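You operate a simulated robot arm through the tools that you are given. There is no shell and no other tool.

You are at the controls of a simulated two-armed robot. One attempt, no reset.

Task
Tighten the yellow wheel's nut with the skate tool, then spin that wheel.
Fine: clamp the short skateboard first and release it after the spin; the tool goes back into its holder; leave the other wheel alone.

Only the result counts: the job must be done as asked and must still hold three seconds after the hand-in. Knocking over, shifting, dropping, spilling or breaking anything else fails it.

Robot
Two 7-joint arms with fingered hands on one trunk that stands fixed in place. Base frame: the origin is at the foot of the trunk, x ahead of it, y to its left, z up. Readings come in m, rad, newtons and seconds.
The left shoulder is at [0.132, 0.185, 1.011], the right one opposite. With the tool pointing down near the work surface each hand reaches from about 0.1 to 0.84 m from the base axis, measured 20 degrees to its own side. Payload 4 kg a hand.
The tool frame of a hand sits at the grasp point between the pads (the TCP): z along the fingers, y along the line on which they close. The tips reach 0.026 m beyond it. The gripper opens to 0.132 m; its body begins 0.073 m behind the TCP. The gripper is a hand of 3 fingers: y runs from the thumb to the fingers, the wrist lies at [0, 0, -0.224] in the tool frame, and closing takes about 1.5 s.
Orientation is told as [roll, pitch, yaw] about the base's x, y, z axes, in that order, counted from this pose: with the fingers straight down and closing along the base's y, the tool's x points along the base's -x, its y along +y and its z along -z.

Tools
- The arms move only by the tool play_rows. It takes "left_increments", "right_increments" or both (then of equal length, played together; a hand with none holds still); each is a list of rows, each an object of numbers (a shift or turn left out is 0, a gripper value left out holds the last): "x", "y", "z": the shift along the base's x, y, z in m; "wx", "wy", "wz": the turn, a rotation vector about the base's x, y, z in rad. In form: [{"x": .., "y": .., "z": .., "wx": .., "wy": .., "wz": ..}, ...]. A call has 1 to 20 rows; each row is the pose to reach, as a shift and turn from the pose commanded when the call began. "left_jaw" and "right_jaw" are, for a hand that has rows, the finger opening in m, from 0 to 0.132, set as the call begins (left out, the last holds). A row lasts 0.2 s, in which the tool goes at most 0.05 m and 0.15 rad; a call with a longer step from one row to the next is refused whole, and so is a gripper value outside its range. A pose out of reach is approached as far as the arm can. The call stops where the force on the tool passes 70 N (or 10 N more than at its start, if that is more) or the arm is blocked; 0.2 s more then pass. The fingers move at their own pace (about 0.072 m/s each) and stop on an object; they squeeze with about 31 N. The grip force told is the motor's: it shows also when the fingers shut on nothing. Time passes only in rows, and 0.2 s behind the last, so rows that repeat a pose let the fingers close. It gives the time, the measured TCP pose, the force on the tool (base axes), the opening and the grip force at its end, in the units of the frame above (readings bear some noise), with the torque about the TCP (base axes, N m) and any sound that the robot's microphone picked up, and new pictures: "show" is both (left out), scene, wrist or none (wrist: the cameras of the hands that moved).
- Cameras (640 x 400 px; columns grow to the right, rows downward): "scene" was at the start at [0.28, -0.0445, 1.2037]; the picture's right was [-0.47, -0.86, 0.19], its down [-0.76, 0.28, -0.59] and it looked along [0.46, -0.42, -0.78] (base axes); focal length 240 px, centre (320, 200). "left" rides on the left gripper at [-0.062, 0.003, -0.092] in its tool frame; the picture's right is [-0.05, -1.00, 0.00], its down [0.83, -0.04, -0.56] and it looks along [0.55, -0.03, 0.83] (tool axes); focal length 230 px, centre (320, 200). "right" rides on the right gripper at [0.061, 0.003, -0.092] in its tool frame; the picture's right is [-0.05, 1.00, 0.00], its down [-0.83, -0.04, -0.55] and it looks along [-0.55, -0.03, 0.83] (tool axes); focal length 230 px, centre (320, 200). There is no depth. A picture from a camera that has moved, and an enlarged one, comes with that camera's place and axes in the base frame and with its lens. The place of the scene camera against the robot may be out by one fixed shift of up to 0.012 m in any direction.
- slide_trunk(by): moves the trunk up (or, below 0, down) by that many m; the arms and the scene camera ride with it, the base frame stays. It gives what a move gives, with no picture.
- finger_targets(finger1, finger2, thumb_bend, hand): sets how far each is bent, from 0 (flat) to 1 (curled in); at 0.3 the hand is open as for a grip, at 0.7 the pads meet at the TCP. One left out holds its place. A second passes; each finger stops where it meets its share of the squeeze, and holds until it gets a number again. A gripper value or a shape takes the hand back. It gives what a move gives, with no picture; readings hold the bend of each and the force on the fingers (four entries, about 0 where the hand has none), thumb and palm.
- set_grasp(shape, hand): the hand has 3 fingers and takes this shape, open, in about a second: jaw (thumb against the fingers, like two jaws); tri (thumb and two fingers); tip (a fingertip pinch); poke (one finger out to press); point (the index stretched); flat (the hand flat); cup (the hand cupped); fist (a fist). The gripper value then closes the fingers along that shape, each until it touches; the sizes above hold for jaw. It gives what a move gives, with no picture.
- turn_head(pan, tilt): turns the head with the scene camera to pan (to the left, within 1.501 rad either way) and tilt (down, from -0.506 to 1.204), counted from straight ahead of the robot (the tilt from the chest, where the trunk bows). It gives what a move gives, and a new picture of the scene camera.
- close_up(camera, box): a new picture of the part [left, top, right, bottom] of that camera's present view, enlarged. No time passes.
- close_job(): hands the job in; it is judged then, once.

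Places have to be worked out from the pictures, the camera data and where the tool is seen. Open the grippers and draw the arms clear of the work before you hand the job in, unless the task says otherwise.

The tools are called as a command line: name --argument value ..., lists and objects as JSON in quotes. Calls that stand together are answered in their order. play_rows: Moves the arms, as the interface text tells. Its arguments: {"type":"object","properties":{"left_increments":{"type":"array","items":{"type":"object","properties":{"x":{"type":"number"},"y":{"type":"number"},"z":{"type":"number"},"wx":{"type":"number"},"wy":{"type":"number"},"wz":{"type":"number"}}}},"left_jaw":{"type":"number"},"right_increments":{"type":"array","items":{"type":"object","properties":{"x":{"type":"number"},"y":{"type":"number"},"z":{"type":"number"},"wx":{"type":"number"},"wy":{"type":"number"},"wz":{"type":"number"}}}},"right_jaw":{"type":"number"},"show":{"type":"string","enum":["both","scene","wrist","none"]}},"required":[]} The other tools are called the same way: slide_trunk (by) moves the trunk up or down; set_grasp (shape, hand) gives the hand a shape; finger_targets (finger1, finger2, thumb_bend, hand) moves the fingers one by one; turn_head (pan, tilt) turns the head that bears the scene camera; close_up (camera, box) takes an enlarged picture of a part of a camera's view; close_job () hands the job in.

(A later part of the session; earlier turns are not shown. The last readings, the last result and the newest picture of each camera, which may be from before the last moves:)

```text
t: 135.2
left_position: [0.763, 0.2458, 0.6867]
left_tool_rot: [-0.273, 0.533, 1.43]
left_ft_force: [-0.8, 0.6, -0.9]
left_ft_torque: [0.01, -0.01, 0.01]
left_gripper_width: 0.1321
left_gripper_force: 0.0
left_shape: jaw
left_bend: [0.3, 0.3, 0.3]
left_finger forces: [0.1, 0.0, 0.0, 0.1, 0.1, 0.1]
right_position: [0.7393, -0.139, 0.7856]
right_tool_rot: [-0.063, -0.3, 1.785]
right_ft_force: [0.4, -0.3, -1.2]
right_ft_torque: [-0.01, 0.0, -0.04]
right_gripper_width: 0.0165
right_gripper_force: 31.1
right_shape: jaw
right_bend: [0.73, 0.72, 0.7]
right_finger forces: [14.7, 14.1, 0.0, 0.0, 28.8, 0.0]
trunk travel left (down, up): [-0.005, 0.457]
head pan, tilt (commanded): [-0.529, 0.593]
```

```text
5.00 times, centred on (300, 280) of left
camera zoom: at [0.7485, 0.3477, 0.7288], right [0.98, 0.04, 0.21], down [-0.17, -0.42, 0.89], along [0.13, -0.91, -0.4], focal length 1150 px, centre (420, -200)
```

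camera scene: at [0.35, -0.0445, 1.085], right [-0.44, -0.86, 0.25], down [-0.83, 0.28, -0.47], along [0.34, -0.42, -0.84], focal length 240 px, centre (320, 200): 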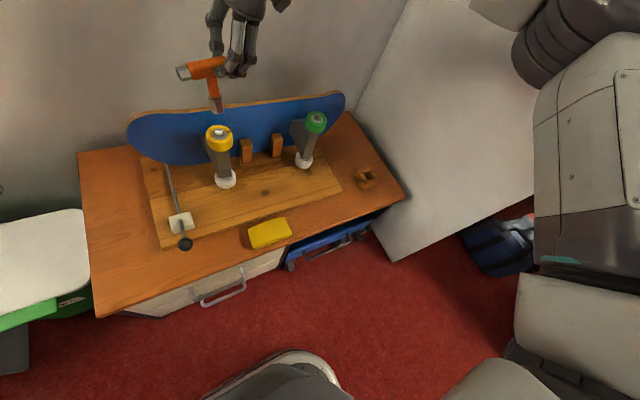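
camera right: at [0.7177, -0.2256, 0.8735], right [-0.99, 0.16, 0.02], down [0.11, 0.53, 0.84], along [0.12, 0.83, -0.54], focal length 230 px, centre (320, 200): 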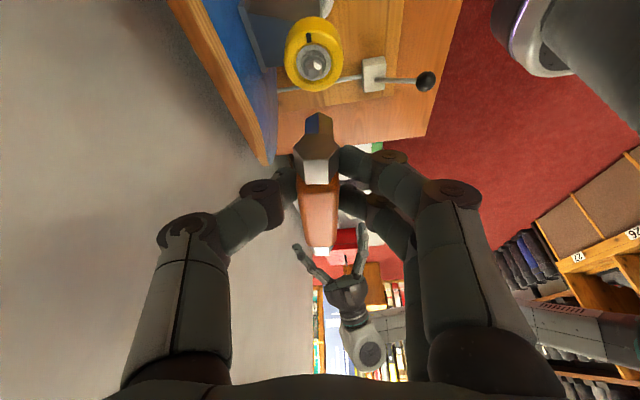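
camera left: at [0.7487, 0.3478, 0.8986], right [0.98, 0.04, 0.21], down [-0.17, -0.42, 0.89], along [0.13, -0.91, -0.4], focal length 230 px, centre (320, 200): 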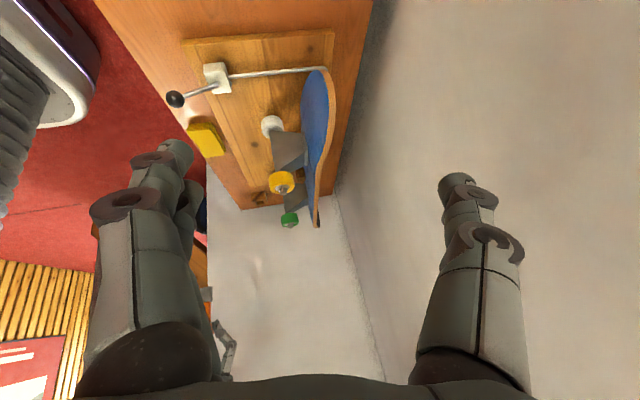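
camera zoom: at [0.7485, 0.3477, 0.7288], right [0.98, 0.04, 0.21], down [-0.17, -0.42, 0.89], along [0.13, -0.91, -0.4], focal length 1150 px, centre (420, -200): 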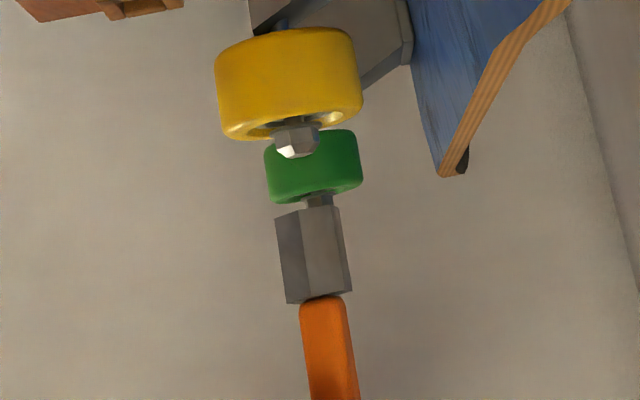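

Aligned in both views. I lower onto the nut.

play_rows --right_increments '[{"z": -0.006}, {"z": -0.011}, {"z": -0.016}, {"z": -0.021}, {"z": -0.021}]' --show "none"

close_up --camera "left" --box '[260, 240, 340, 320]'

close_up --camera "scene" --box '[190, 95, 250, 155]'

```text
t: 136.3
left_position: [0.7637, 0.2459, 0.6849]
left_tool_rot: [-0.274, 0.532, 1.43]
left_ft_force: [0.0, -0.4, 0.4]
left_ft_torque: [0.02, -0.04, 0.01]
left_gripper_width: 0.1319
left_gripper_force: 0.0
left_shape: jaw
left_bend: [0.3, 0.3, 0.3]
left_finger forces: [0.1, 0.1, 0.0, 0.1, 0.1, 0.1]
right_position: [0.7384, -0.1404, 0.7641]
right_tool_rot: [-0.062, -0.297, 1.784]
right_ft_force: [-0.6, 0.4, -1.7]
right_ft_torque: [-0.01, 0.01, 0.02]
right_gripper_width: 0.0162
right_gripper_force: 30.6
right_shape: jaw
right_bend: [0.73, 0.72, 0.7]
right_finger forces: [14.7, 14.0, 0.0, 0.0, 28.9, 0.0]
trunk travel left (down, up): [-0.005, 0.457]
head pan, tilt (commanded): [-0.529, 0.593]
```

```text
5.00 times, centred on (300, 280) of left
camera zoom: at [0.7486, 0.3477, 0.7286], right [0.98, 0.04, 0.21], down [-0.17, -0.42, 0.89], along [0.13, -0.91, -0.4], focal length 1150 px, centre (420, -200)
```

zoom: 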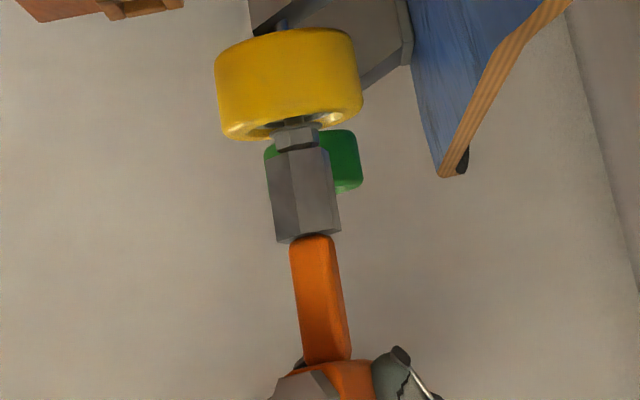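

```text
6.67 times, centred on (220, 125) of scene
camera zoom: at [0.3493, -0.0444, 1.0854], right [-0.44, -0.86, 0.25], down [-0.83, 0.28, -0.47], along [0.34, -0.42, -0.84], focal length 1597 px, centre (987, 700)
```

zoom: 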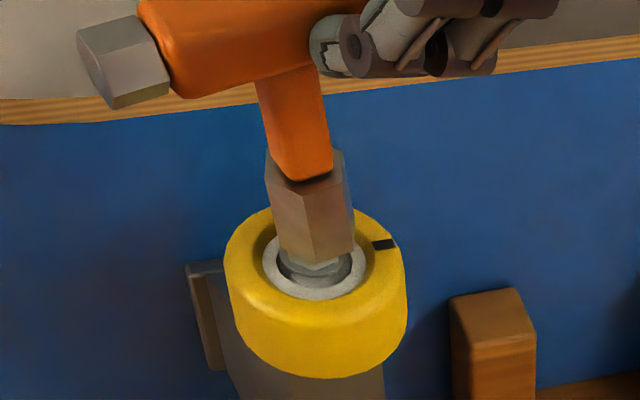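

It is sliding over the nut freely. I lower the remaining ~10 mm to seat it.

play_rows --right_increments '[{"z": -0.004}, {"z": -0.008}, {"z": -0.012}, {"z": -0.014}]' --show "none"

close_up --camera "left" --box '[260, 240, 340, 320]'

```text
t: 137.3
left_position: [0.7623, 0.2467, 0.6881]
left_tool_rot: [-0.277, 0.533, 1.428]
left_ft_force: [-0.7, -0.2, 0.1]
left_ft_torque: [0.0, -0.01, -0.04]
left_gripper_width: 0.1319
left_gripper_force: 0.1
left_shape: jaw
left_bend: [0.3, 0.3, 0.3]
left_finger forces: [0.0, 0.1, 0.0, 0.0, 0.0, 0.0]
right_position: [0.7397, -0.1394, 0.7537]
right_tool_rot: [-0.069, -0.301, 1.786]
right_ft_force: [2.3, -3.0, 13.6]
right_ft_torque: [0.02, 0.0, -0.05]
right_gripper_width: 0.0164
right_gripper_force: 31.2
right_shape: jaw
right_bend: [0.73, 0.72, 0.7]
right_finger forces: [15.4, 16.2, 0.1, 0.0, 32.7, 0.1]
trunk travel left (down, up): [-0.005, 0.457]
head pan, tilt (commanded): [-0.529, 0.593]
```

```text
5.00 times, centred on (300, 280) of left
camera zoom: at [0.7479, 0.3473, 0.7305], right [0.98, 0.04, 0.21], down [-0.17, -0.42, 0.89], along [0.13, -0.91, -0.4], focal length 1150 px, centre (420, -200)
```

zoom: 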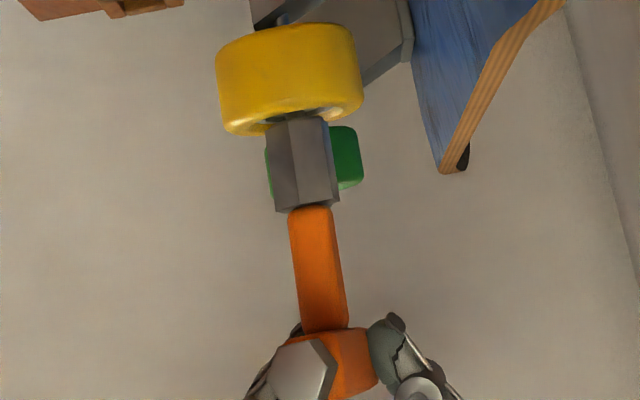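

Seated (≈15 N). Now the second clockwise stroke, in small steps about the nut axis.

play_rows --right_increments '[{"x": -0.0018, "y": -0.0003, "wz": -0.075}, {"x": -0.0035, "y": -0.0004, "wz": -0.15}, {"x": -0.0053, "y": -0.0004, "wz": -0.225}, {"x": -0.0071, "y": -0.0002, "wz": -0.3}, {"x": -0.0089, "y": 0.0001, "wz": -0.375}, {"x": -0.0106, "y": 0.0005, "wz": -0.45}, {"x": -0.0123, "y": 0.0011, "wz": -0.525}, {"x": -0.0139, "y": 0.0018, "wz": -0.6}]' --show "none"

close_up --camera "left" --box '[260, 240, 340, 320]'

```text
t: 139.2
left_position: [0.7628, 0.2457, 0.6869]
left_tool_rot: [-0.276, 0.532, 1.428]
left_ft_force: [0.1, 0.7, 0.1]
left_ft_torque: [0.0, 0.02, 0.01]
left_gripper_width: 0.132
left_gripper_force: 0.0
left_shape: jaw
left_bend: [0.3, 0.3, 0.3]
left_finger forces: [0.0, 0.1, 0.0, 0.0, 0.0, 0.0]
right_position: [0.7249, -0.1379, 0.7517]
right_tool_rot: [-0.066, -0.3, 1.185]
right_ft_force: [1.9, -6.7, 18.7]
right_ft_torque: [0.05, -0.16, 0.25]
right_gripper_width: 0.0173
right_gripper_force: 31.2
right_shape: jaw
right_bend: [0.73, 0.73, 0.7]
right_finger forces: [14.1, 18.4, 0.0, 0.1, 36.0, 0.0]
trunk travel left (down, up): [-0.005, 0.457]
head pan, tilt (commanded): [-0.529, 0.593]
```

```text
5.00 times, centred on (300, 280) of left
camera zoom: at [0.7475, 0.3477, 0.73], right [0.98, 0.04, 0.21], down [-0.17, -0.42, 0.89], along [0.13, -0.91, -0.4], focal length 1150 px, centre (420, -200)
```

zoom: 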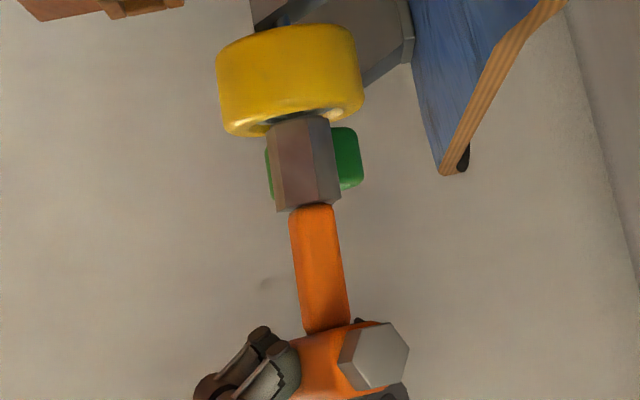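

Turning on (torque 0.25 N m). I ease the downward press slightly and continue another 0.6 rad.

play_rows --right_increments '[{"x": -0.0016, "y": 0.0008, "z": 0.001, "wz": -0.075}, {"x": -0.0032, "y": 0.0017, "z": 0.002, "wz": -0.15}, {"x": -0.0046, "y": 0.0027, "z": 0.003, "wz": -0.225}, {"x": -0.006, "y": 0.0038, "z": 0.003, "wz": -0.3}, {"x": -0.0073, "y": 0.0051, "z": 0.003, "wz": -0.375}, {"x": -0.0085, "y": 0.0064, "z": 0.003, "wz": -0.45}, {"x": -0.0096, "y": 0.0078, "z": 0.003, "wz": -0.525}, {"x": -0.0105, "y": 0.0093, "z": 0.003, "wz": -0.6}]' --show "none"

close_up --camera "left" --box '[260, 240, 340, 320]'

close_up --camera "scene" --box '[190, 95, 250, 155]'

```text
t: 140.9
left_position: [0.7643, 0.246, 0.6835]
left_tool_rot: [-0.272, 0.531, 1.431]
left_ft_force: [0.6, -0.8, 0.0]
left_ft_torque: [0.03, -0.03, 0.02]
left_gripper_width: 0.1321
left_gripper_force: 0.0
left_shape: jaw
left_bend: [0.3, 0.3, 0.3]
left_finger forces: [0.1, 0.1, 0.1, 0.0, 0.0, 0.0]
right_position: [0.7181, -0.1288, 0.7522]
right_tool_rot: [-0.066, -0.299, 0.588]
right_ft_force: [22.7, 3.0, 4.7]
right_ft_torque: [-0.16, -0.48, 2.87]
right_gripper_width: 0.0179
right_gripper_force: 30.5
right_shape: jaw
right_bend: [0.73, 0.72, 0.7]
right_finger forces: [20.5, 41.9, 0.1, 0.0, 74.6, 0.1]
trunk travel left (down, up): [-0.005, 0.457]
head pan, tilt (commanded): [-0.529, 0.593]
```

```text
5.00 times, centred on (300, 280) of left
camera zoom: at [0.7495, 0.3482, 0.7273], right [0.98, 0.05, 0.21], down [-0.17, -0.42, 0.89], along [0.13, -0.91, -0.4], focal length 1150 px, centre (420, -200)
```

zoom: 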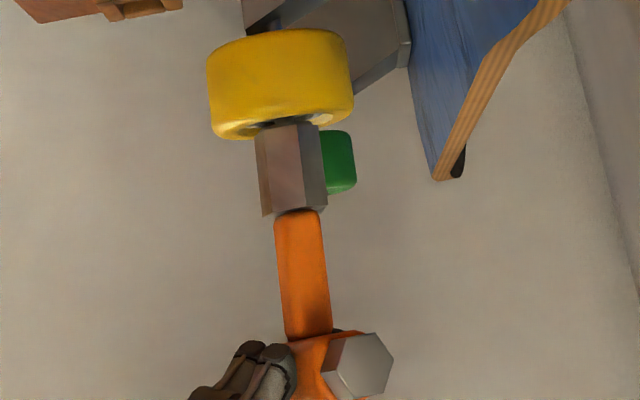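

```text
6.67 times, centred on (220, 125) of scene
camera zoom: at [0.3509, -0.0438, 1.0849], right [-0.44, -0.86, 0.26], down [-0.84, 0.28, -0.47], along [0.34, -0.42, -0.84], focal length 1597 px, centre (987, 700)
```

zoom: 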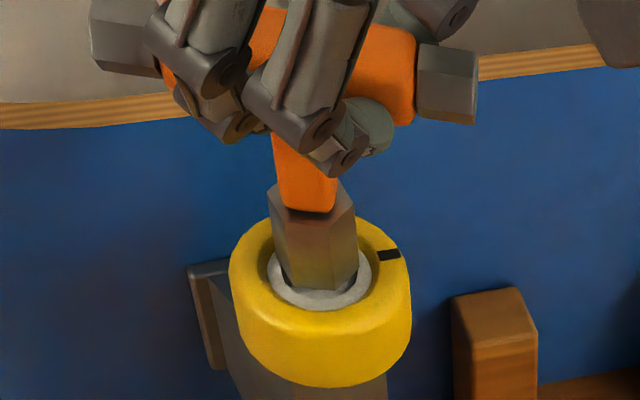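

The torque jumped to 2.9 N m: the nut is tight. I relieve the torque by easing the hand back a little, without loosening.

play_rows --right_increments '[{"x": 0.001, "y": -0.0008, "wz": 0.06}, {"x": 0.0018, "y": -0.0015, "wz": 0.12}]' --show "none"

close_up --camera "left" --box '[260, 240, 340, 320]'

```text
t: 141.6
left_position: [0.7638, 0.246, 0.6826]
left_tool_rot: [-0.275, 0.532, 1.429]
left_ft_force: [0.3, -0.6, 0.3]
left_ft_torque: [0.0, 0.0, 0.01]
left_gripper_width: 0.1323
left_gripper_force: 0.0
left_shape: jaw
left_bend: [0.3, 0.3, 0.3]
left_finger forces: [0.0, 0.0, 0.0, 0.0, 0.0, 0.0]
right_position: [0.7162, -0.1289, 0.751]
right_tool_rot: [-0.062, -0.297, 0.705]
right_ft_force: [16.2, 5.5, 1.8]
right_ft_torque: [0.0, -0.44, 0.81]
right_gripper_width: 0.0173
right_gripper_force: 31.2
right_shape: jaw
right_bend: [0.73, 0.72, 0.7]
right_finger forces: [13.5, 17.8, 0.0, 0.0, 42.2, 0.1]
trunk travel left (down, up): [-0.005, 0.457]
head pan, tilt (commanded): [-0.529, 0.593]
```

```text
5.00 times, centred on (300, 280) of left
camera zoom: at [0.7492, 0.3481, 0.7274], right [0.98, 0.04, 0.21], down [-0.17, -0.42, 0.89], along [0.13, -0.91, -0.4], focal length 1150 px, centre (420, -200)
```

zoom: 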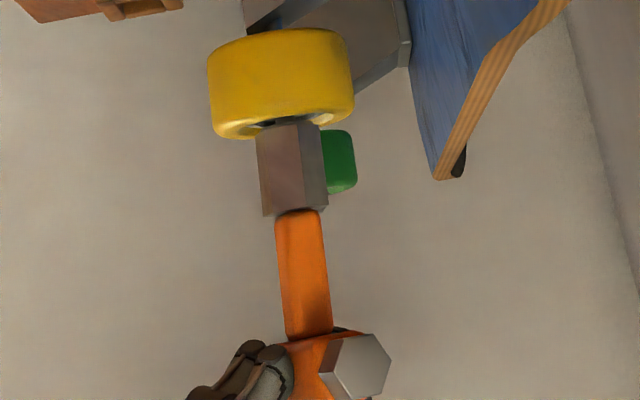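

play_rows --right_increments '[{"x": 0.002, "y": -0.001, "wz": 0.03}, {"x": 0.004, "y": -0.002, "wz": 0.06}]' --show "none"

```text
t: 142.2
left_position: [0.7633, 0.2463, 0.6859]
left_tool_rot: [-0.273, 0.532, 1.429]
left_ft_force: [-0.8, -0.7, 0.4]
left_ft_torque: [0.02, -0.01, 0.0]
left_gripper_width: 0.132
left_gripper_force: 0.1
left_shape: jaw
left_bend: [0.3, 0.3, 0.3]
left_finger forces: [0.0, 0.1, 0.0, 0.0, 0.1, 0.0]
right_position: [0.7191, -0.1323, 0.7509]
right_tool_rot: [-0.059, -0.296, 0.764]
right_ft_force: [1.4, 4.6, 1.4]
right_ft_torque: [0.17, 0.03, 0.43]
right_gripper_width: 0.0169
right_gripper_force: 30.8
right_shape: jaw
right_bend: [0.73, 0.72, 0.7]
right_finger forces: [14.6, 17.8, 0.0, 0.0, 31.5, 0.0]
trunk travel left (down, up): [-0.005, 0.457]
head pan, tilt (commanded): [-0.529, 0.593]
```

Forces are low and the residual torque is still in the tightening sense. I lift the tool off the nut.

play_rows --right_increments '[{"z": 0.008}, {"z": 0.018}, {"z": 0.03}, {"z": 0.045}, {"z": 0.065}]' --show "scene"

close_up --camera "left" --box '[260, 240, 340, 320]'

close_up --camera "scene" --box '[205, 120, 235, 150]'

close_up --camera "left" --box '[275, 255, 325, 295]'

```text
t: 143.3
left_position: [0.7651, 0.2453, 0.6842]
left_tool_rot: [-0.272, 0.533, 1.43]
left_ft_force: [-0.3, -0.4, 0.0]
left_ft_torque: [-0.01, -0.02, 0.02]
left_gripper_width: 0.1319
left_gripper_force: 0.0
left_shape: jaw
left_bend: [0.3, 0.3, 0.3]
left_finger forces: [0.1, 0.1, 0.0, 0.1, 0.0, 0.1]
right_position: [0.7195, -0.1345, 0.8151]
right_tool_rot: [-0.06, -0.296, 0.764]
right_ft_force: [6.0, -5.2, -21.1]
right_ft_torque: [0.32, 0.19, 0.51]
right_gripper_width: 0.0156
right_gripper_force: 30.8
right_shape: jaw
right_bend: [0.73, 0.72, 0.7]
right_finger forces: [9.4, 18.2, 0.0, 0.0, 33.7, 0.0]
trunk travel left (down, up): [-0.005, 0.457]
head pan, tilt (commanded): [-0.529, 0.593]
camera scene: at [0.351, -0.0451, 1.0847], right [-0.44, -0.86, 0.25], down [-0.84, 0.28, -0.47], along [0.34, -0.42, -0.84], focal length 240 px, centre (320, 200)
```

scene: 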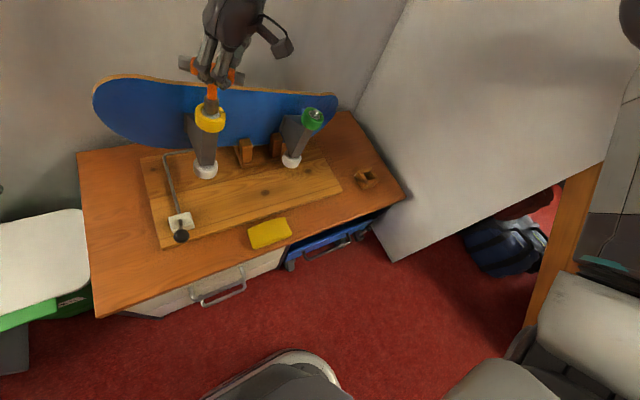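

```text
5.00 times, centred on (300, 280) of left
camera zoom: at [0.7498, 0.3471, 0.7275], right [0.98, 0.04, 0.21], down [-0.17, -0.42, 0.89], along [0.13, -0.91, -0.4], focal length 1150 px, centre (420, -200)
```

zoom: 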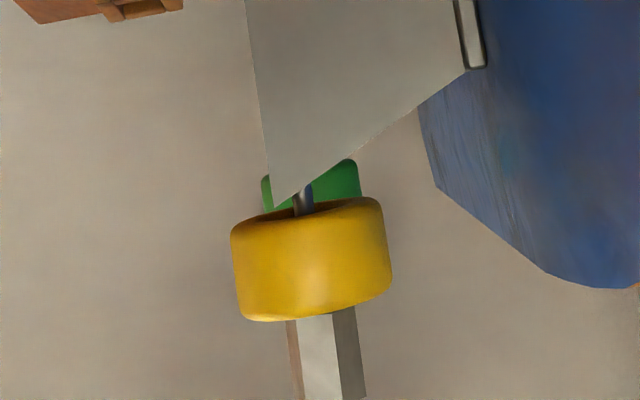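

```text
13.33 times, centred on (220, 135) of scene
camera zoom: at [0.351, -0.0451, 1.0847], right [-0.44, -0.86, 0.25], down [-0.84, 0.28, -0.47], along [0.34, -0.42, -0.84], focal length 3194 px, centre (1653, 1067)
```

zoom: 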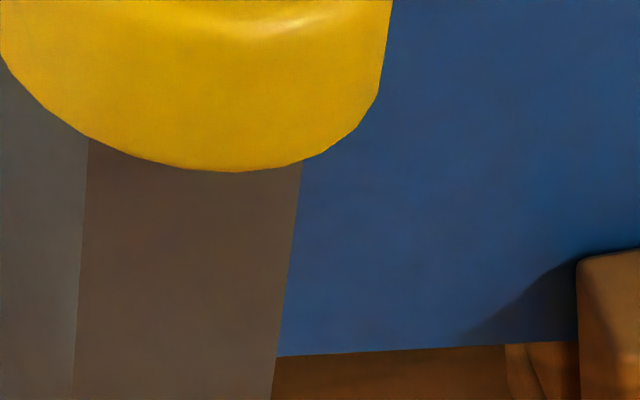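

```text
10.00 times, centred on (300, 275) of left
camera zoom: at [0.7498, 0.3471, 0.7275], right [0.98, 0.04, 0.21], down [-0.17, -0.42, 0.89], along [0.13, -0.91, -0.4], focal length 2301 px, centre (520, -550)
```

zoom: 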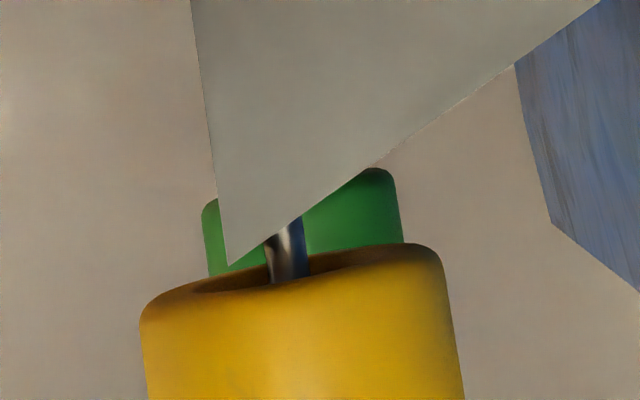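

The socket stuck on the nut and lifted the board's end. I immediately lower it straight back down, slowly, to where it was.

play_rows --right_increments '[{"z": -0.01}, {"z": -0.02}, {"z": -0.03}, {"z": -0.04}, {"z": -0.048}, {"z": -0.055}]' --show "scene"

close_up --camera "left" --box '[200, 180, 400, 340]'

close_up --camera "scene" --box '[120, 60, 360, 260]'

```text
t: 144.8
left_position: [0.7619, 0.2476, 0.6895]
left_tool_rot: [-0.28, 0.534, 1.426]
left_ft_force: [-0.3, 0.8, -0.4]
left_ft_torque: [-0.03, -0.06, -0.02]
left_gripper_width: 0.132
left_gripper_force: 0.0
left_shape: jaw
left_bend: [0.3, 0.3, 0.3]
left_finger forces: [0.0, 0.0, 0.1, 0.0, 0.0, 0.0]
right_position: [0.7191, -0.1272, 0.7723]
right_tool_rot: [-0.067, -0.314, 0.768]
right_ft_force: [-0.8, 17.2, 33.5]
right_ft_torque: [0.76, -0.04, 0.82]
right_gripper_width: 0.0187
right_gripper_force: 30.9
right_shape: jaw
right_bend: [0.74, 0.73, 0.7]
right_finger forces: [18.1, 27.7, 0.1, 0.0, 37.6, 0.1]
trunk travel left (down, up): [-0.005, 0.457]
head pan, tilt (commanded): [-0.529, 0.593]
camera scene: at [0.3449, -0.0416, 1.0882], right [-0.44, -0.86, 0.25], down [-0.83, 0.28, -0.48], along [0.34, -0.42, -0.84], focal length 240 px, centre (320, 200)
```

scene: 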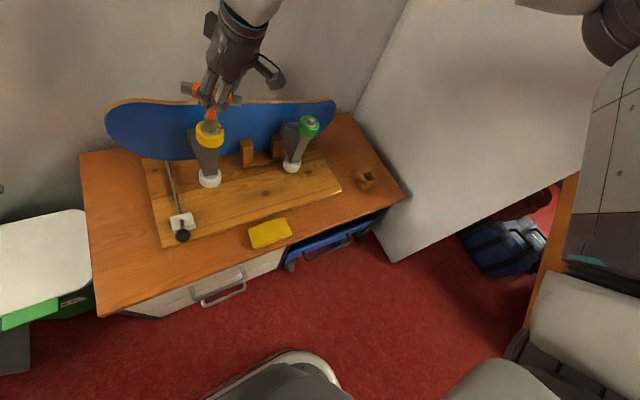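

```text
2.50 times, centred on (300, 260) of left
camera zoom: at [0.7462, 0.349, 0.7328], right [0.98, 0.05, 0.21], down [-0.17, -0.42, 0.89], along [0.13, -0.91, -0.4], focal length 575 px, centre (370, 50)
```

zoom: 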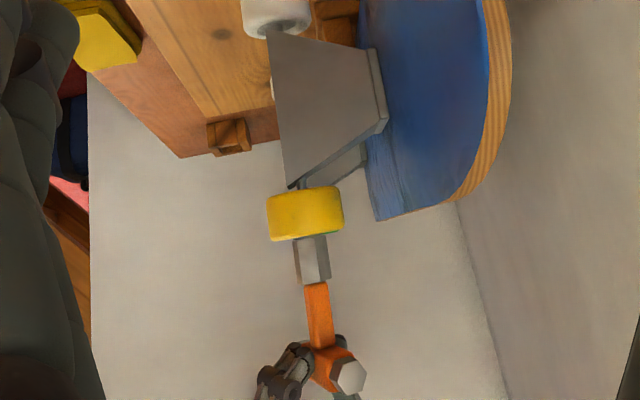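

```text
2.00 times, centred on (240, 160) of scene
camera zoom: at [0.3449, -0.0416, 1.0882], right [-0.44, -0.86, 0.25], down [-0.83, 0.28, -0.48], along [0.34, -0.42, -0.84], focal length 479 px, centre (480, 280)
```

zoom: 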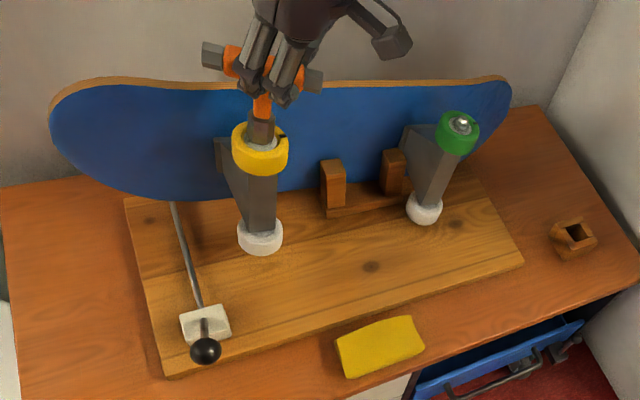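

The board is displaced now. I look closely at the lever, the rod and the cradle before doing anything else.

close_up --camera "scene" --box '[140, 130, 240, 260]'

close_up --camera "scene" --box '[190, 100, 330, 200]'

close_up --camera "left" --box '[200, 60, 420, 260]'

```text
3.08 times, centred on (190, 195) of scene
camera zoom: at [0.3449, -0.0416, 1.0882], right [-0.44, -0.86, 0.25], down [-0.83, 0.28, -0.48], along [0.34, -0.42, -0.84], focal length 737 px, centre (720, 215)
```

zoom: 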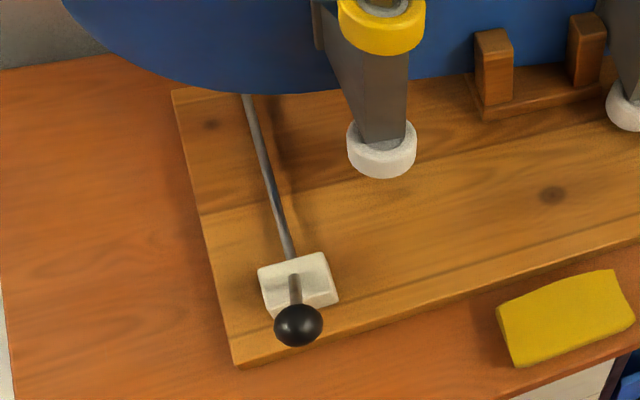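

```text
4.00 times, centred on (260, 150) of scene
camera zoom: at [0.3449, -0.0416, 1.0882], right [-0.44, -0.86, 0.25], down [-0.83, 0.28, -0.48], along [0.34, -0.42, -0.84], focal length 958 px, centre (560, 400)
```

zoom: 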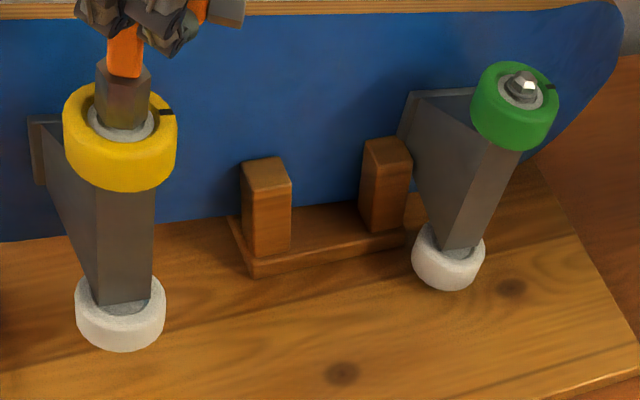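

```text
2.00 times, centred on (310, 160) of left
camera zoom: at [0.7462, 0.349, 0.7328], right [0.98, 0.05, 0.21], down [-0.17, -0.42, 0.89], along [0.13, -0.91, -0.4], focal length 460 px, centre (340, 280)
```

zoom: 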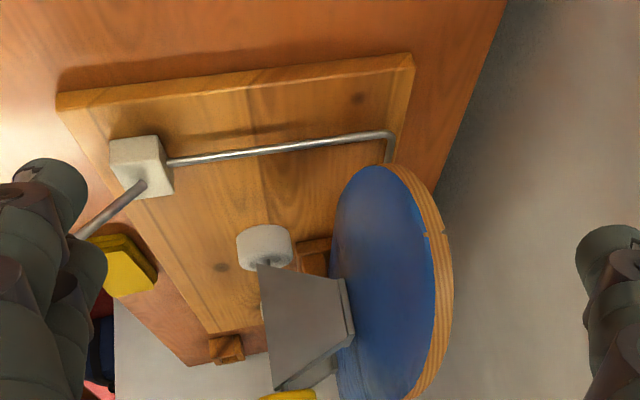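

The board has slid about 3 cm toward +y at its base and tilted ~0.12 rad (its nose now rides on the clamp rod, which pushed the lever from 60° back to ~45°). Since the socket still grips the nut, I can use it to bring the board back: first I unload by raising slightly.

play_rows --right_increments '[{"z": 0.006}, {"z": 0.012}, {"z": 0.018}]' --show "scene"

close_up --camera "scene" --box '[90, 80, 350, 250]'

close_up --camera "left" --box '[220, 100, 420, 340]'

```text
t: 145.6
left_position: [0.7634, 0.2467, 0.6846]
left_tool_rot: [-0.274, 0.534, 1.43]
left_ft_force: [0.1, -0.3, -0.4]
left_ft_torque: [-0.01, -0.02, -0.03]
left_gripper_width: 0.1318
left_gripper_force: 0.1
left_shape: jaw
left_bend: [0.3, 0.3, 0.3]
left_finger forces: [0.0, 0.1, 0.0, 0.0, 0.0, 0.0]
right_position: [0.7204, -0.133, 0.7778]
right_tool_rot: [-0.063, -0.294, 0.764]
right_ft_force: [4.1, 14.2, -0.2]
right_ft_torque: [0.74, 0.09, 0.83]
right_gripper_width: 0.0182
right_gripper_force: 31.0
right_shape: jaw
right_bend: [0.74, 0.73, 0.7]
right_finger forces: [14.2, 24.5, 0.0, 0.1, 36.3, 0.1]
trunk travel left (down, up): [-0.005, 0.457]
head pan, tilt (commanded): [-0.529, 0.593]
camera scene: at [0.3496, -0.0437, 1.0848], right [-0.44, -0.86, 0.26], down [-0.83, 0.28, -0.47], along [0.34, -0.42, -0.84], focal length 240 px, centre (320, 200)
```

scene: 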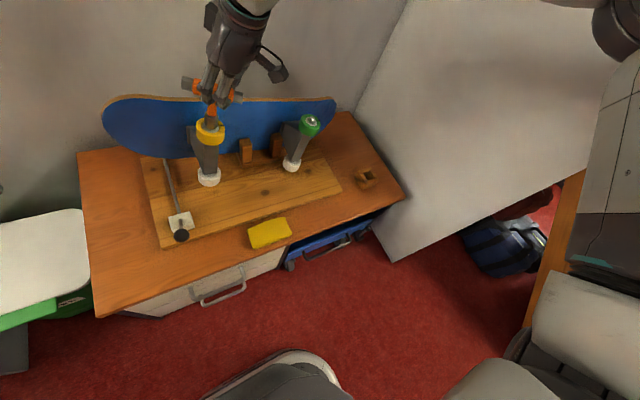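

```text
2.35 times, centred on (220, 165) of scene
camera zoom: at [0.3496, -0.0437, 1.0848], right [-0.44, -0.86, 0.26], down [-0.83, 0.28, -0.47], along [0.34, -0.42, -0.84], focal length 564 px, centre (555, 282)
```

zoom: 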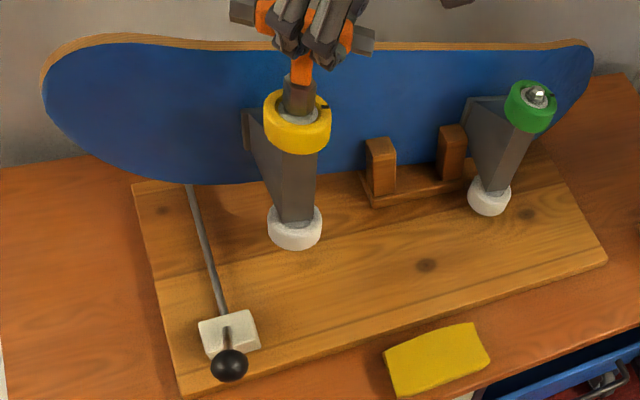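

```text
1.67 times, centred on (320, 220) of left
camera zoom: at [0.7488, 0.3478, 0.7273], right [0.98, 0.04, 0.21], down [-0.17, -0.42, 0.89], along [0.13, -0.91, -0.4], focal length 384 px, centre (320, 167)
```

zoom: 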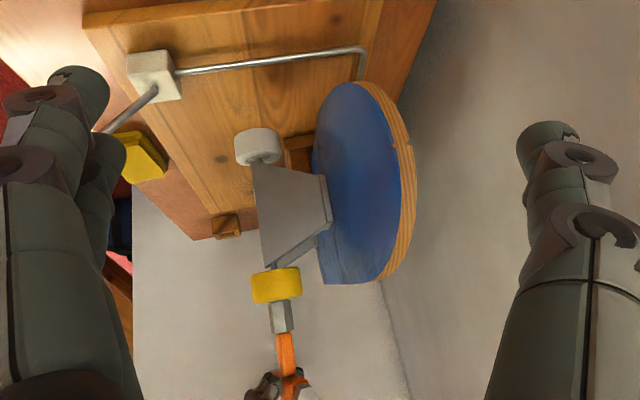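

The load is off now (Fz≈0). I draw the board back toward -y in small steps.

play_rows --right_increments '[{"y": -0.005, "z": 0.004}, {"y": -0.01, "z": 0.006}, {"y": -0.015, "z": 0.006}, {"y": -0.02, "z": 0.006}]' --show "scene"

close_up --camera "scene" --box '[90, 80, 350, 250]'

```text
t: 146.6
left_position: [0.7667, 0.2441, 0.6832]
left_tool_rot: [-0.273, 0.531, 1.429]
left_ft_force: [-0.7, -0.7, -0.5]
left_ft_torque: [0.02, -0.01, 0.0]
left_gripper_width: 0.1321
left_gripper_force: 0.1
left_shape: jaw
left_bend: [0.3, 0.3, 0.3]
left_finger forces: [0.0, 0.1, 0.1, 0.0, 0.0, 0.0]
right_position: [0.7216, -0.1565, 0.7815]
right_tool_rot: [-0.06, -0.292, 0.759]
right_ft_force: [-0.1, 2.6, -10.8]
right_ft_torque: [0.29, 0.15, 0.6]
right_gripper_width: 0.0169
right_gripper_force: 30.8
right_shape: jaw
right_bend: [0.73, 0.73, 0.7]
right_finger forces: [15.7, 21.1, 0.1, 0.1, 34.0, 0.1]
trunk travel left (down, up): [-0.005, 0.457]
head pan, tilt (commanded): [-0.529, 0.593]
camera scene: at [0.3512, -0.046, 1.0841], right [-0.44, -0.86, 0.25], down [-0.84, 0.28, -0.47], along [0.33, -0.42, -0.84], focal length 240 px, centre (320, 200)
```

scene: 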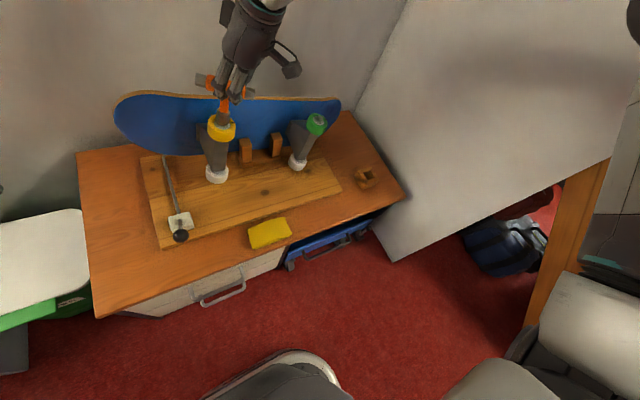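

```text
2.35 times, centred on (220, 165) of scene
camera zoom: at [0.3512, -0.046, 1.0841], right [-0.44, -0.86, 0.25], down [-0.84, 0.28, -0.47], along [0.33, -0.42, -0.84], focal length 564 px, centre (555, 282)
```

zoom: 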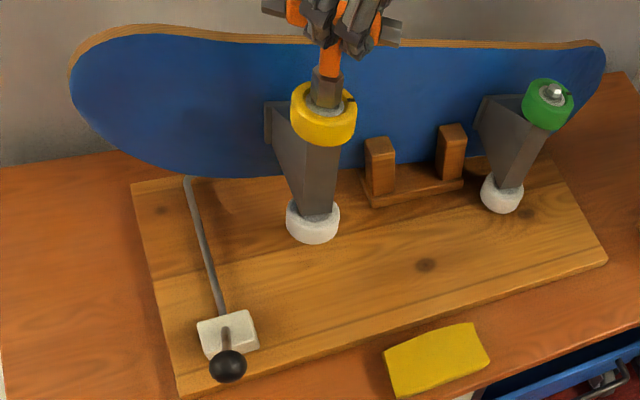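

The board follows well (Fy only 3 N). Its tops are now about right in y but its base is still ~2.5 cm too far +y, so I pull another 2.6 cm.

play_rows --right_increments '[{"y": -0.006}, {"y": -0.012}, {"y": -0.019}, {"y": -0.026}]' --show "scene"

close_up --camera "scene" --box '[90, 80, 350, 250]'

```text
t: 147.6
left_position: [0.7645, 0.2453, 0.6853]
left_tool_rot: [-0.273, 0.531, 1.429]
left_ft_force: [-1.1, -0.5, 0.3]
left_ft_torque: [0.02, -0.02, 0.01]
left_gripper_width: 0.1319
left_gripper_force: 0.0
left_shape: jaw
left_bend: [0.3, 0.3, 0.3]
left_finger forces: [0.1, 0.1, 0.0, 0.1, 0.0, 0.0]
right_position: [0.7209, -0.1786, 0.7873]
right_tool_rot: [-0.061, -0.299, 0.767]
right_ft_force: [0.5, 4.6, -8.5]
right_ft_torque: [0.34, 0.18, 0.6]
right_gripper_width: 0.0165
right_gripper_force: 31.3
right_shape: jaw
right_bend: [0.73, 0.73, 0.7]
right_finger forces: [14.7, 21.1, 0.0, 0.0, 33.8, 0.0]
trunk travel left (down, up): [-0.005, 0.457]
head pan, tilt (commanded): [-0.529, 0.593]
camera scene: at [0.3502, -0.0444, 1.0851], right [-0.44, -0.86, 0.25], down [-0.84, 0.28, -0.47], along [0.34, -0.42, -0.84], focal length 240 px, centre (320, 200)
```

scene: 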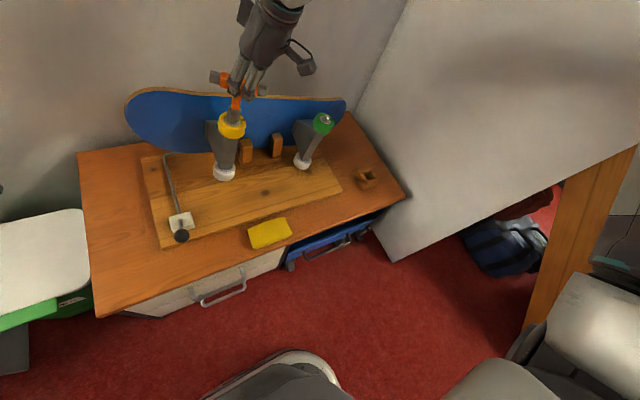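

```text
2.35 times, centred on (220, 165) of scene
camera zoom: at [0.3502, -0.0444, 1.0851], right [-0.44, -0.86, 0.25], down [-0.84, 0.28, -0.47], along [0.34, -0.42, -0.84], focal length 564 px, centre (555, 282)
```

zoom: 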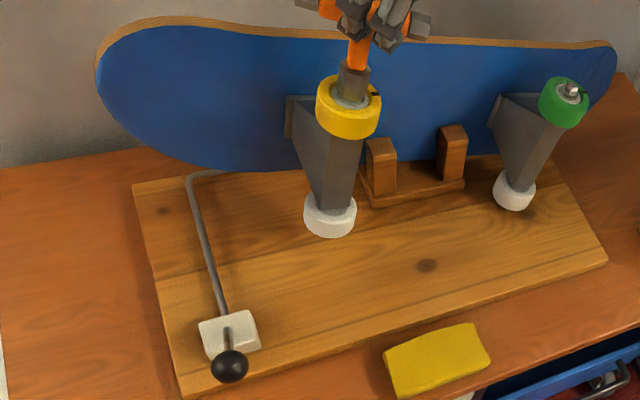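

The base is back in place (within ~5 mm); the board is still tilted with the yellow end up ~3 cm. Now I lower that end along its arc: +y 29 mm, -z 33 mm.

play_rows --right_increments '[{"y": 0.005, "z": -0.005}, {"y": 0.01, "z": -0.011}, {"y": 0.015, "z": -0.017}, {"y": 0.02, "z": -0.022}, {"y": 0.024, "z": -0.026}]' --show "scene"

close_up --camera "scene" --box '[90, 80, 350, 250]'

```text
t: 148.8
left_position: [0.7629, 0.2463, 0.6861]
left_tool_rot: [-0.276, 0.534, 1.428]
left_ft_force: [0.0, -0.2, -0.4]
left_ft_torque: [0.0, -0.01, 0.0]
left_gripper_width: 0.1321
left_gripper_force: 0.1
left_shape: jaw
left_bend: [0.3, 0.3, 0.3]
left_finger forces: [0.0, 0.0, 0.0, 0.0, 0.1, 0.1]
right_position: [0.7188, -0.1535, 0.7638]
right_tool_rot: [-0.066, -0.302, 0.767]
right_ft_force: [-1.9, 4.9, 9.2]
right_ft_torque: [0.0, 0.03, 0.68]
right_gripper_width: 0.0169
right_gripper_force: 31.4
right_shape: jaw
right_bend: [0.74, 0.72, 0.7]
right_finger forces: [17.3, 22.3, 0.0, 0.0, 36.3, 0.1]
trunk travel left (down, up): [-0.005, 0.457]
head pan, tilt (commanded): [-0.529, 0.593]
camera scene: at [0.348, -0.0437, 1.0862], right [-0.44, -0.86, 0.25], down [-0.83, 0.28, -0.47], along [0.34, -0.42, -0.84], focal length 240 px, centre (320, 200)
```

scene: 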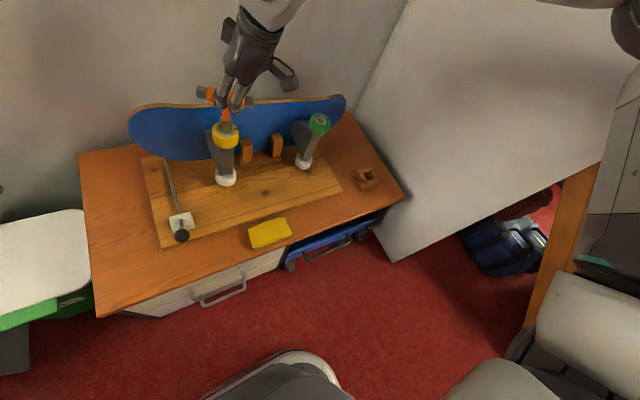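

```text
2.35 times, centred on (220, 165) of scene
camera zoom: at [0.348, -0.0437, 1.0862], right [-0.44, -0.86, 0.25], down [-0.83, 0.28, -0.47], along [0.34, -0.42, -0.84], focal length 564 px, centre (555, 282)
```

zoom: 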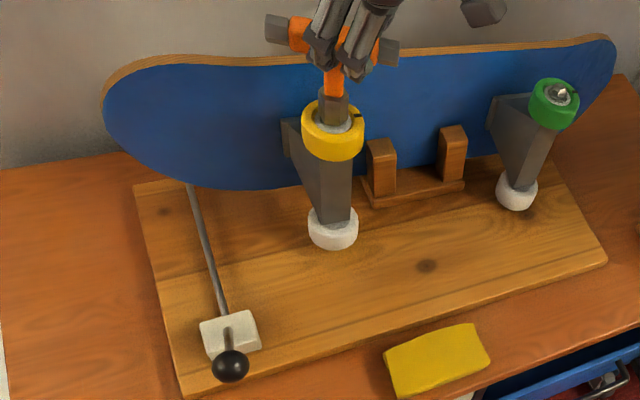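

Nearly there: base positions match; the tops are still ~12 mm toward -y (tilt ~0.05 rad). I move the hand +y 11 mm and slightly down.

play_rows --right_increments '[{"y": 0.004, "z": -0.002}, {"y": 0.008, "z": -0.005}, {"y": 0.012, "z": -0.007}]' --show "scene"

close_up --camera "scene" --box '[90, 80, 350, 250]'

close_up --camera "left" --box '[220, 100, 420, 340]'

```text
t: 149.6
left_position: [0.7633, 0.2467, 0.6852]
left_tool_rot: [-0.275, 0.533, 1.429]
left_ft_force: [-0.4, 0.1, 0.8]
left_ft_torque: [0.04, -0.01, 0.01]
left_gripper_width: 0.1321
left_gripper_force: 0.2
left_shape: jaw
left_bend: [0.3, 0.3, 0.3]
left_finger forces: [0.0, 0.1, 0.1, 0.0, 0.0, 0.1]
right_position: [0.7209, -0.1431, 0.7551]
right_tool_rot: [-0.062, -0.301, 0.766]
right_ft_force: [1.0, 3.4, 10.8]
right_ft_torque: [-0.2, -0.05, 0.72]
right_gripper_width: 0.0172
right_gripper_force: 31.4
right_shape: jaw
right_bend: [0.74, 0.71, 0.7]
right_finger forces: [18.0, 21.6, 0.1, 0.1, 38.9, 0.0]
trunk travel left (down, up): [-0.005, 0.457]
head pan, tilt (commanded): [-0.529, 0.593]
camera scene: at [0.3482, -0.044, 1.0858], right [-0.44, -0.86, 0.25], down [-0.83, 0.28, -0.47], along [0.34, -0.42, -0.84], focal length 240 px, centre (320, 200)
```

scene: 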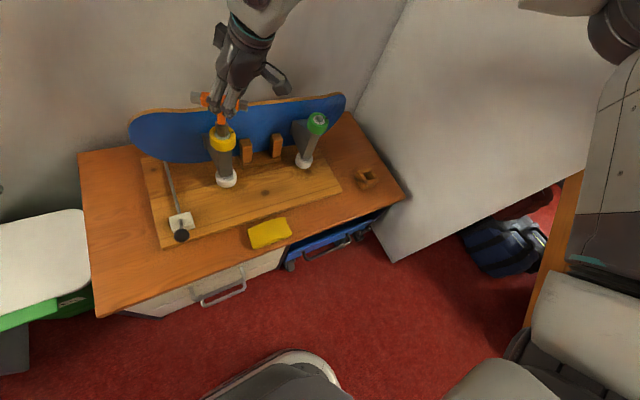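

```text
2.35 times, centred on (220, 165) of scene
camera zoom: at [0.3482, -0.044, 1.0858], right [-0.44, -0.86, 0.25], down [-0.83, 0.28, -0.47], along [0.34, -0.42, -0.84], focal length 564 px, centre (555, 282)
```

zoom: 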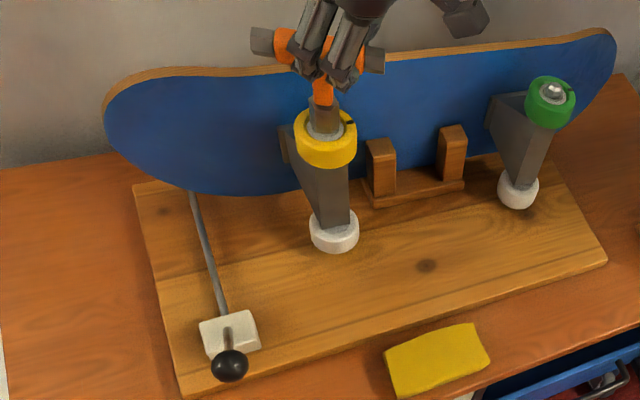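

```text
1.67 times, centred on (320, 220) of left
camera zoom: at [0.748, 0.3479, 0.7293], right [0.98, 0.04, 0.21], down [-0.17, -0.42, 0.89], along [0.13, -0.91, -0.4], focal length 384 px, centre (320, 167)
```

zoom: 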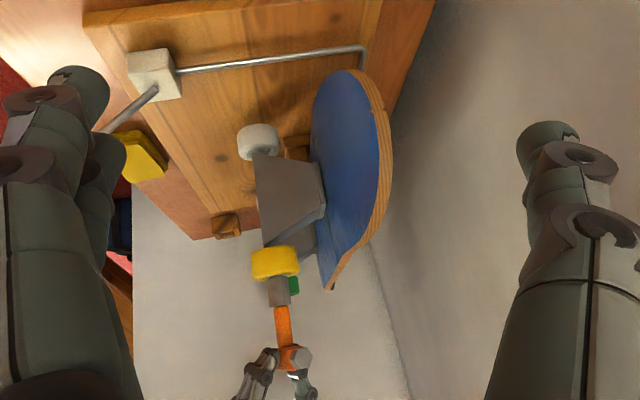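

Within ~5 mm of the original now. One more small nudge: +y 6 mm, -z 3 mm.

play_rows --right_increments '[{"y": 0.003, "z": -0.0015}, {"y": 0.006, "z": -0.003}]' --show "none"

close_up --camera "scene" --box '[90, 80, 350, 250]'

close_up --camera "left" --box '[260, 240, 340, 320]'

```text
t: 150.2
left_position: [0.7624, 0.2469, 0.6863]
left_tool_rot: [-0.276, 0.533, 1.429]
left_ft_force: [-0.1, -0.2, -0.3]
left_ft_torque: [-0.03, 0.01, 0.0]
left_gripper_width: 0.1317
left_gripper_force: 0.0
left_shape: jaw
left_bend: [0.3, 0.3, 0.3]
left_finger forces: [0.0, 0.1, 0.1, 0.1, 0.0, 0.1]
right_position: [0.7205, -0.1372, 0.7531]
right_tool_rot: [-0.065, -0.299, 0.768]
right_ft_force: [3.0, -1.3, 10.4]
right_ft_torque: [-0.35, -0.17, 0.74]
right_gripper_width: 0.0173
right_gripper_force: 30.9
right_shape: jaw
right_bend: [0.74, 0.71, 0.7]
right_finger forces: [16.9, 20.4, 0.0, 0.1, 39.5, 0.1]
trunk travel left (down, up): [-0.005, 0.457]
head pan, tilt (commanded): [-0.529, 0.593]
```

```text
2.35 times, centred on (220, 165) of scene
camera zoom: at [0.3483, -0.0445, 1.0858], right [-0.44, -0.86, 0.25], down [-0.83, 0.28, -0.47], along [0.34, -0.42, -0.84], focal length 564 px, centre (555, 282)
```

zoom: 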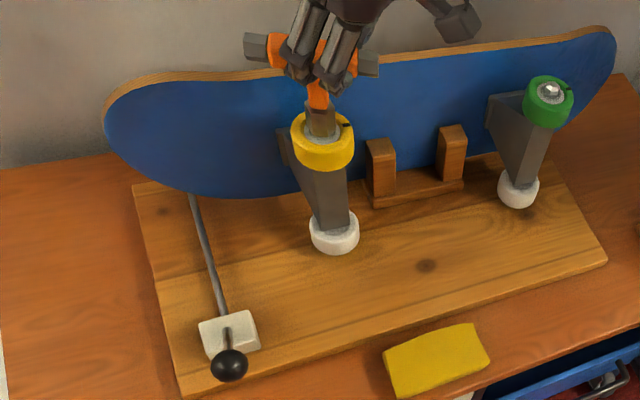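

```text
5.00 times, centred on (300, 280) of left
camera zoom: at [0.7481, 0.3474, 0.7294], right [0.98, 0.04, 0.21], down [-0.17, -0.42, 0.89], along [0.13, -0.91, -0.4], focal length 1150 px, centre (420, -200)
```

zoom: 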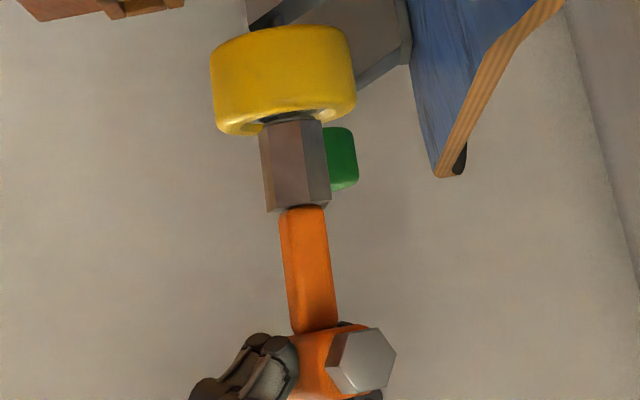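

The board is back within ~2-3 mm of its original place. Now I relieve the residual torque on the nut properly before separating: small CCW rotation about the nut axis.

play_rows --right_increments '[{"x": 0.0006, "y": -0.0005, "wz": 0.03}, {"x": 0.0013, "y": -0.0009, "wz": 0.06}]' --show "none"

```text
t: 150.8
left_position: [0.7636, 0.2451, 0.6859]
left_tool_rot: [-0.275, 0.533, 1.426]
left_ft_force: [0.4, -0.1, -0.5]
left_ft_torque: [0.03, 0.03, 0.0]
left_gripper_width: 0.1321
left_gripper_force: 0.0
left_shape: jaw
left_bend: [0.3, 0.3, 0.3]
left_finger forces: [0.1, 0.1, 0.0, 0.1, 0.0, 0.0]
right_position: [0.7212, -0.1374, 0.7515]
right_tool_rot: [-0.064, -0.297, 0.825]
right_ft_force: [-0.9, -2.5, 10.3]
right_ft_torque: [-0.3, -0.01, 0.28]
right_gripper_width: 0.0175
right_gripper_force: 31.4
right_shape: jaw
right_bend: [0.74, 0.71, 0.7]
right_finger forces: [17.2, 16.4, 0.1, 0.1, 33.8, 0.0]
trunk travel left (down, up): [-0.005, 0.457]
head pan, tilt (commanded): [-0.529, 0.593]
```

play_rows --right_increments '[{"x": 0.0005, "y": -0.0004, "wz": 0.02}, {"x": 0.0008, "y": -0.0006, "wz": 0.038}]' --show "none"

```text
t: 151.3
left_position: [0.7623, 0.2454, 0.6861]
left_tool_rot: [-0.275, 0.534, 1.428]
left_ft_force: [0.4, 0.4, -0.6]
left_ft_torque: [-0.01, 0.01, -0.01]
left_gripper_width: 0.1319
left_gripper_force: 0.1
left_shape: jaw
left_bend: [0.3, 0.3, 0.3]
left_finger forces: [0.1, 0.0, 0.0, 0.0, 0.0, 0.0]
right_position: [0.7208, -0.1372, 0.7517]
right_tool_rot: [-0.063, -0.3, 0.863]
right_ft_force: [-1.6, -2.7, 9.9]
right_ft_torque: [-0.21, 0.06, 0.1]
right_gripper_width: 0.0177
right_gripper_force: 30.7
right_shape: jaw
right_bend: [0.74, 0.71, 0.7]
right_finger forces: [17.1, 15.1, 0.0, 0.0, 31.5, 0.0]
trunk travel left (down, up): [-0.005, 0.457]
head pan, tilt (commanded): [-0.529, 0.593]
```

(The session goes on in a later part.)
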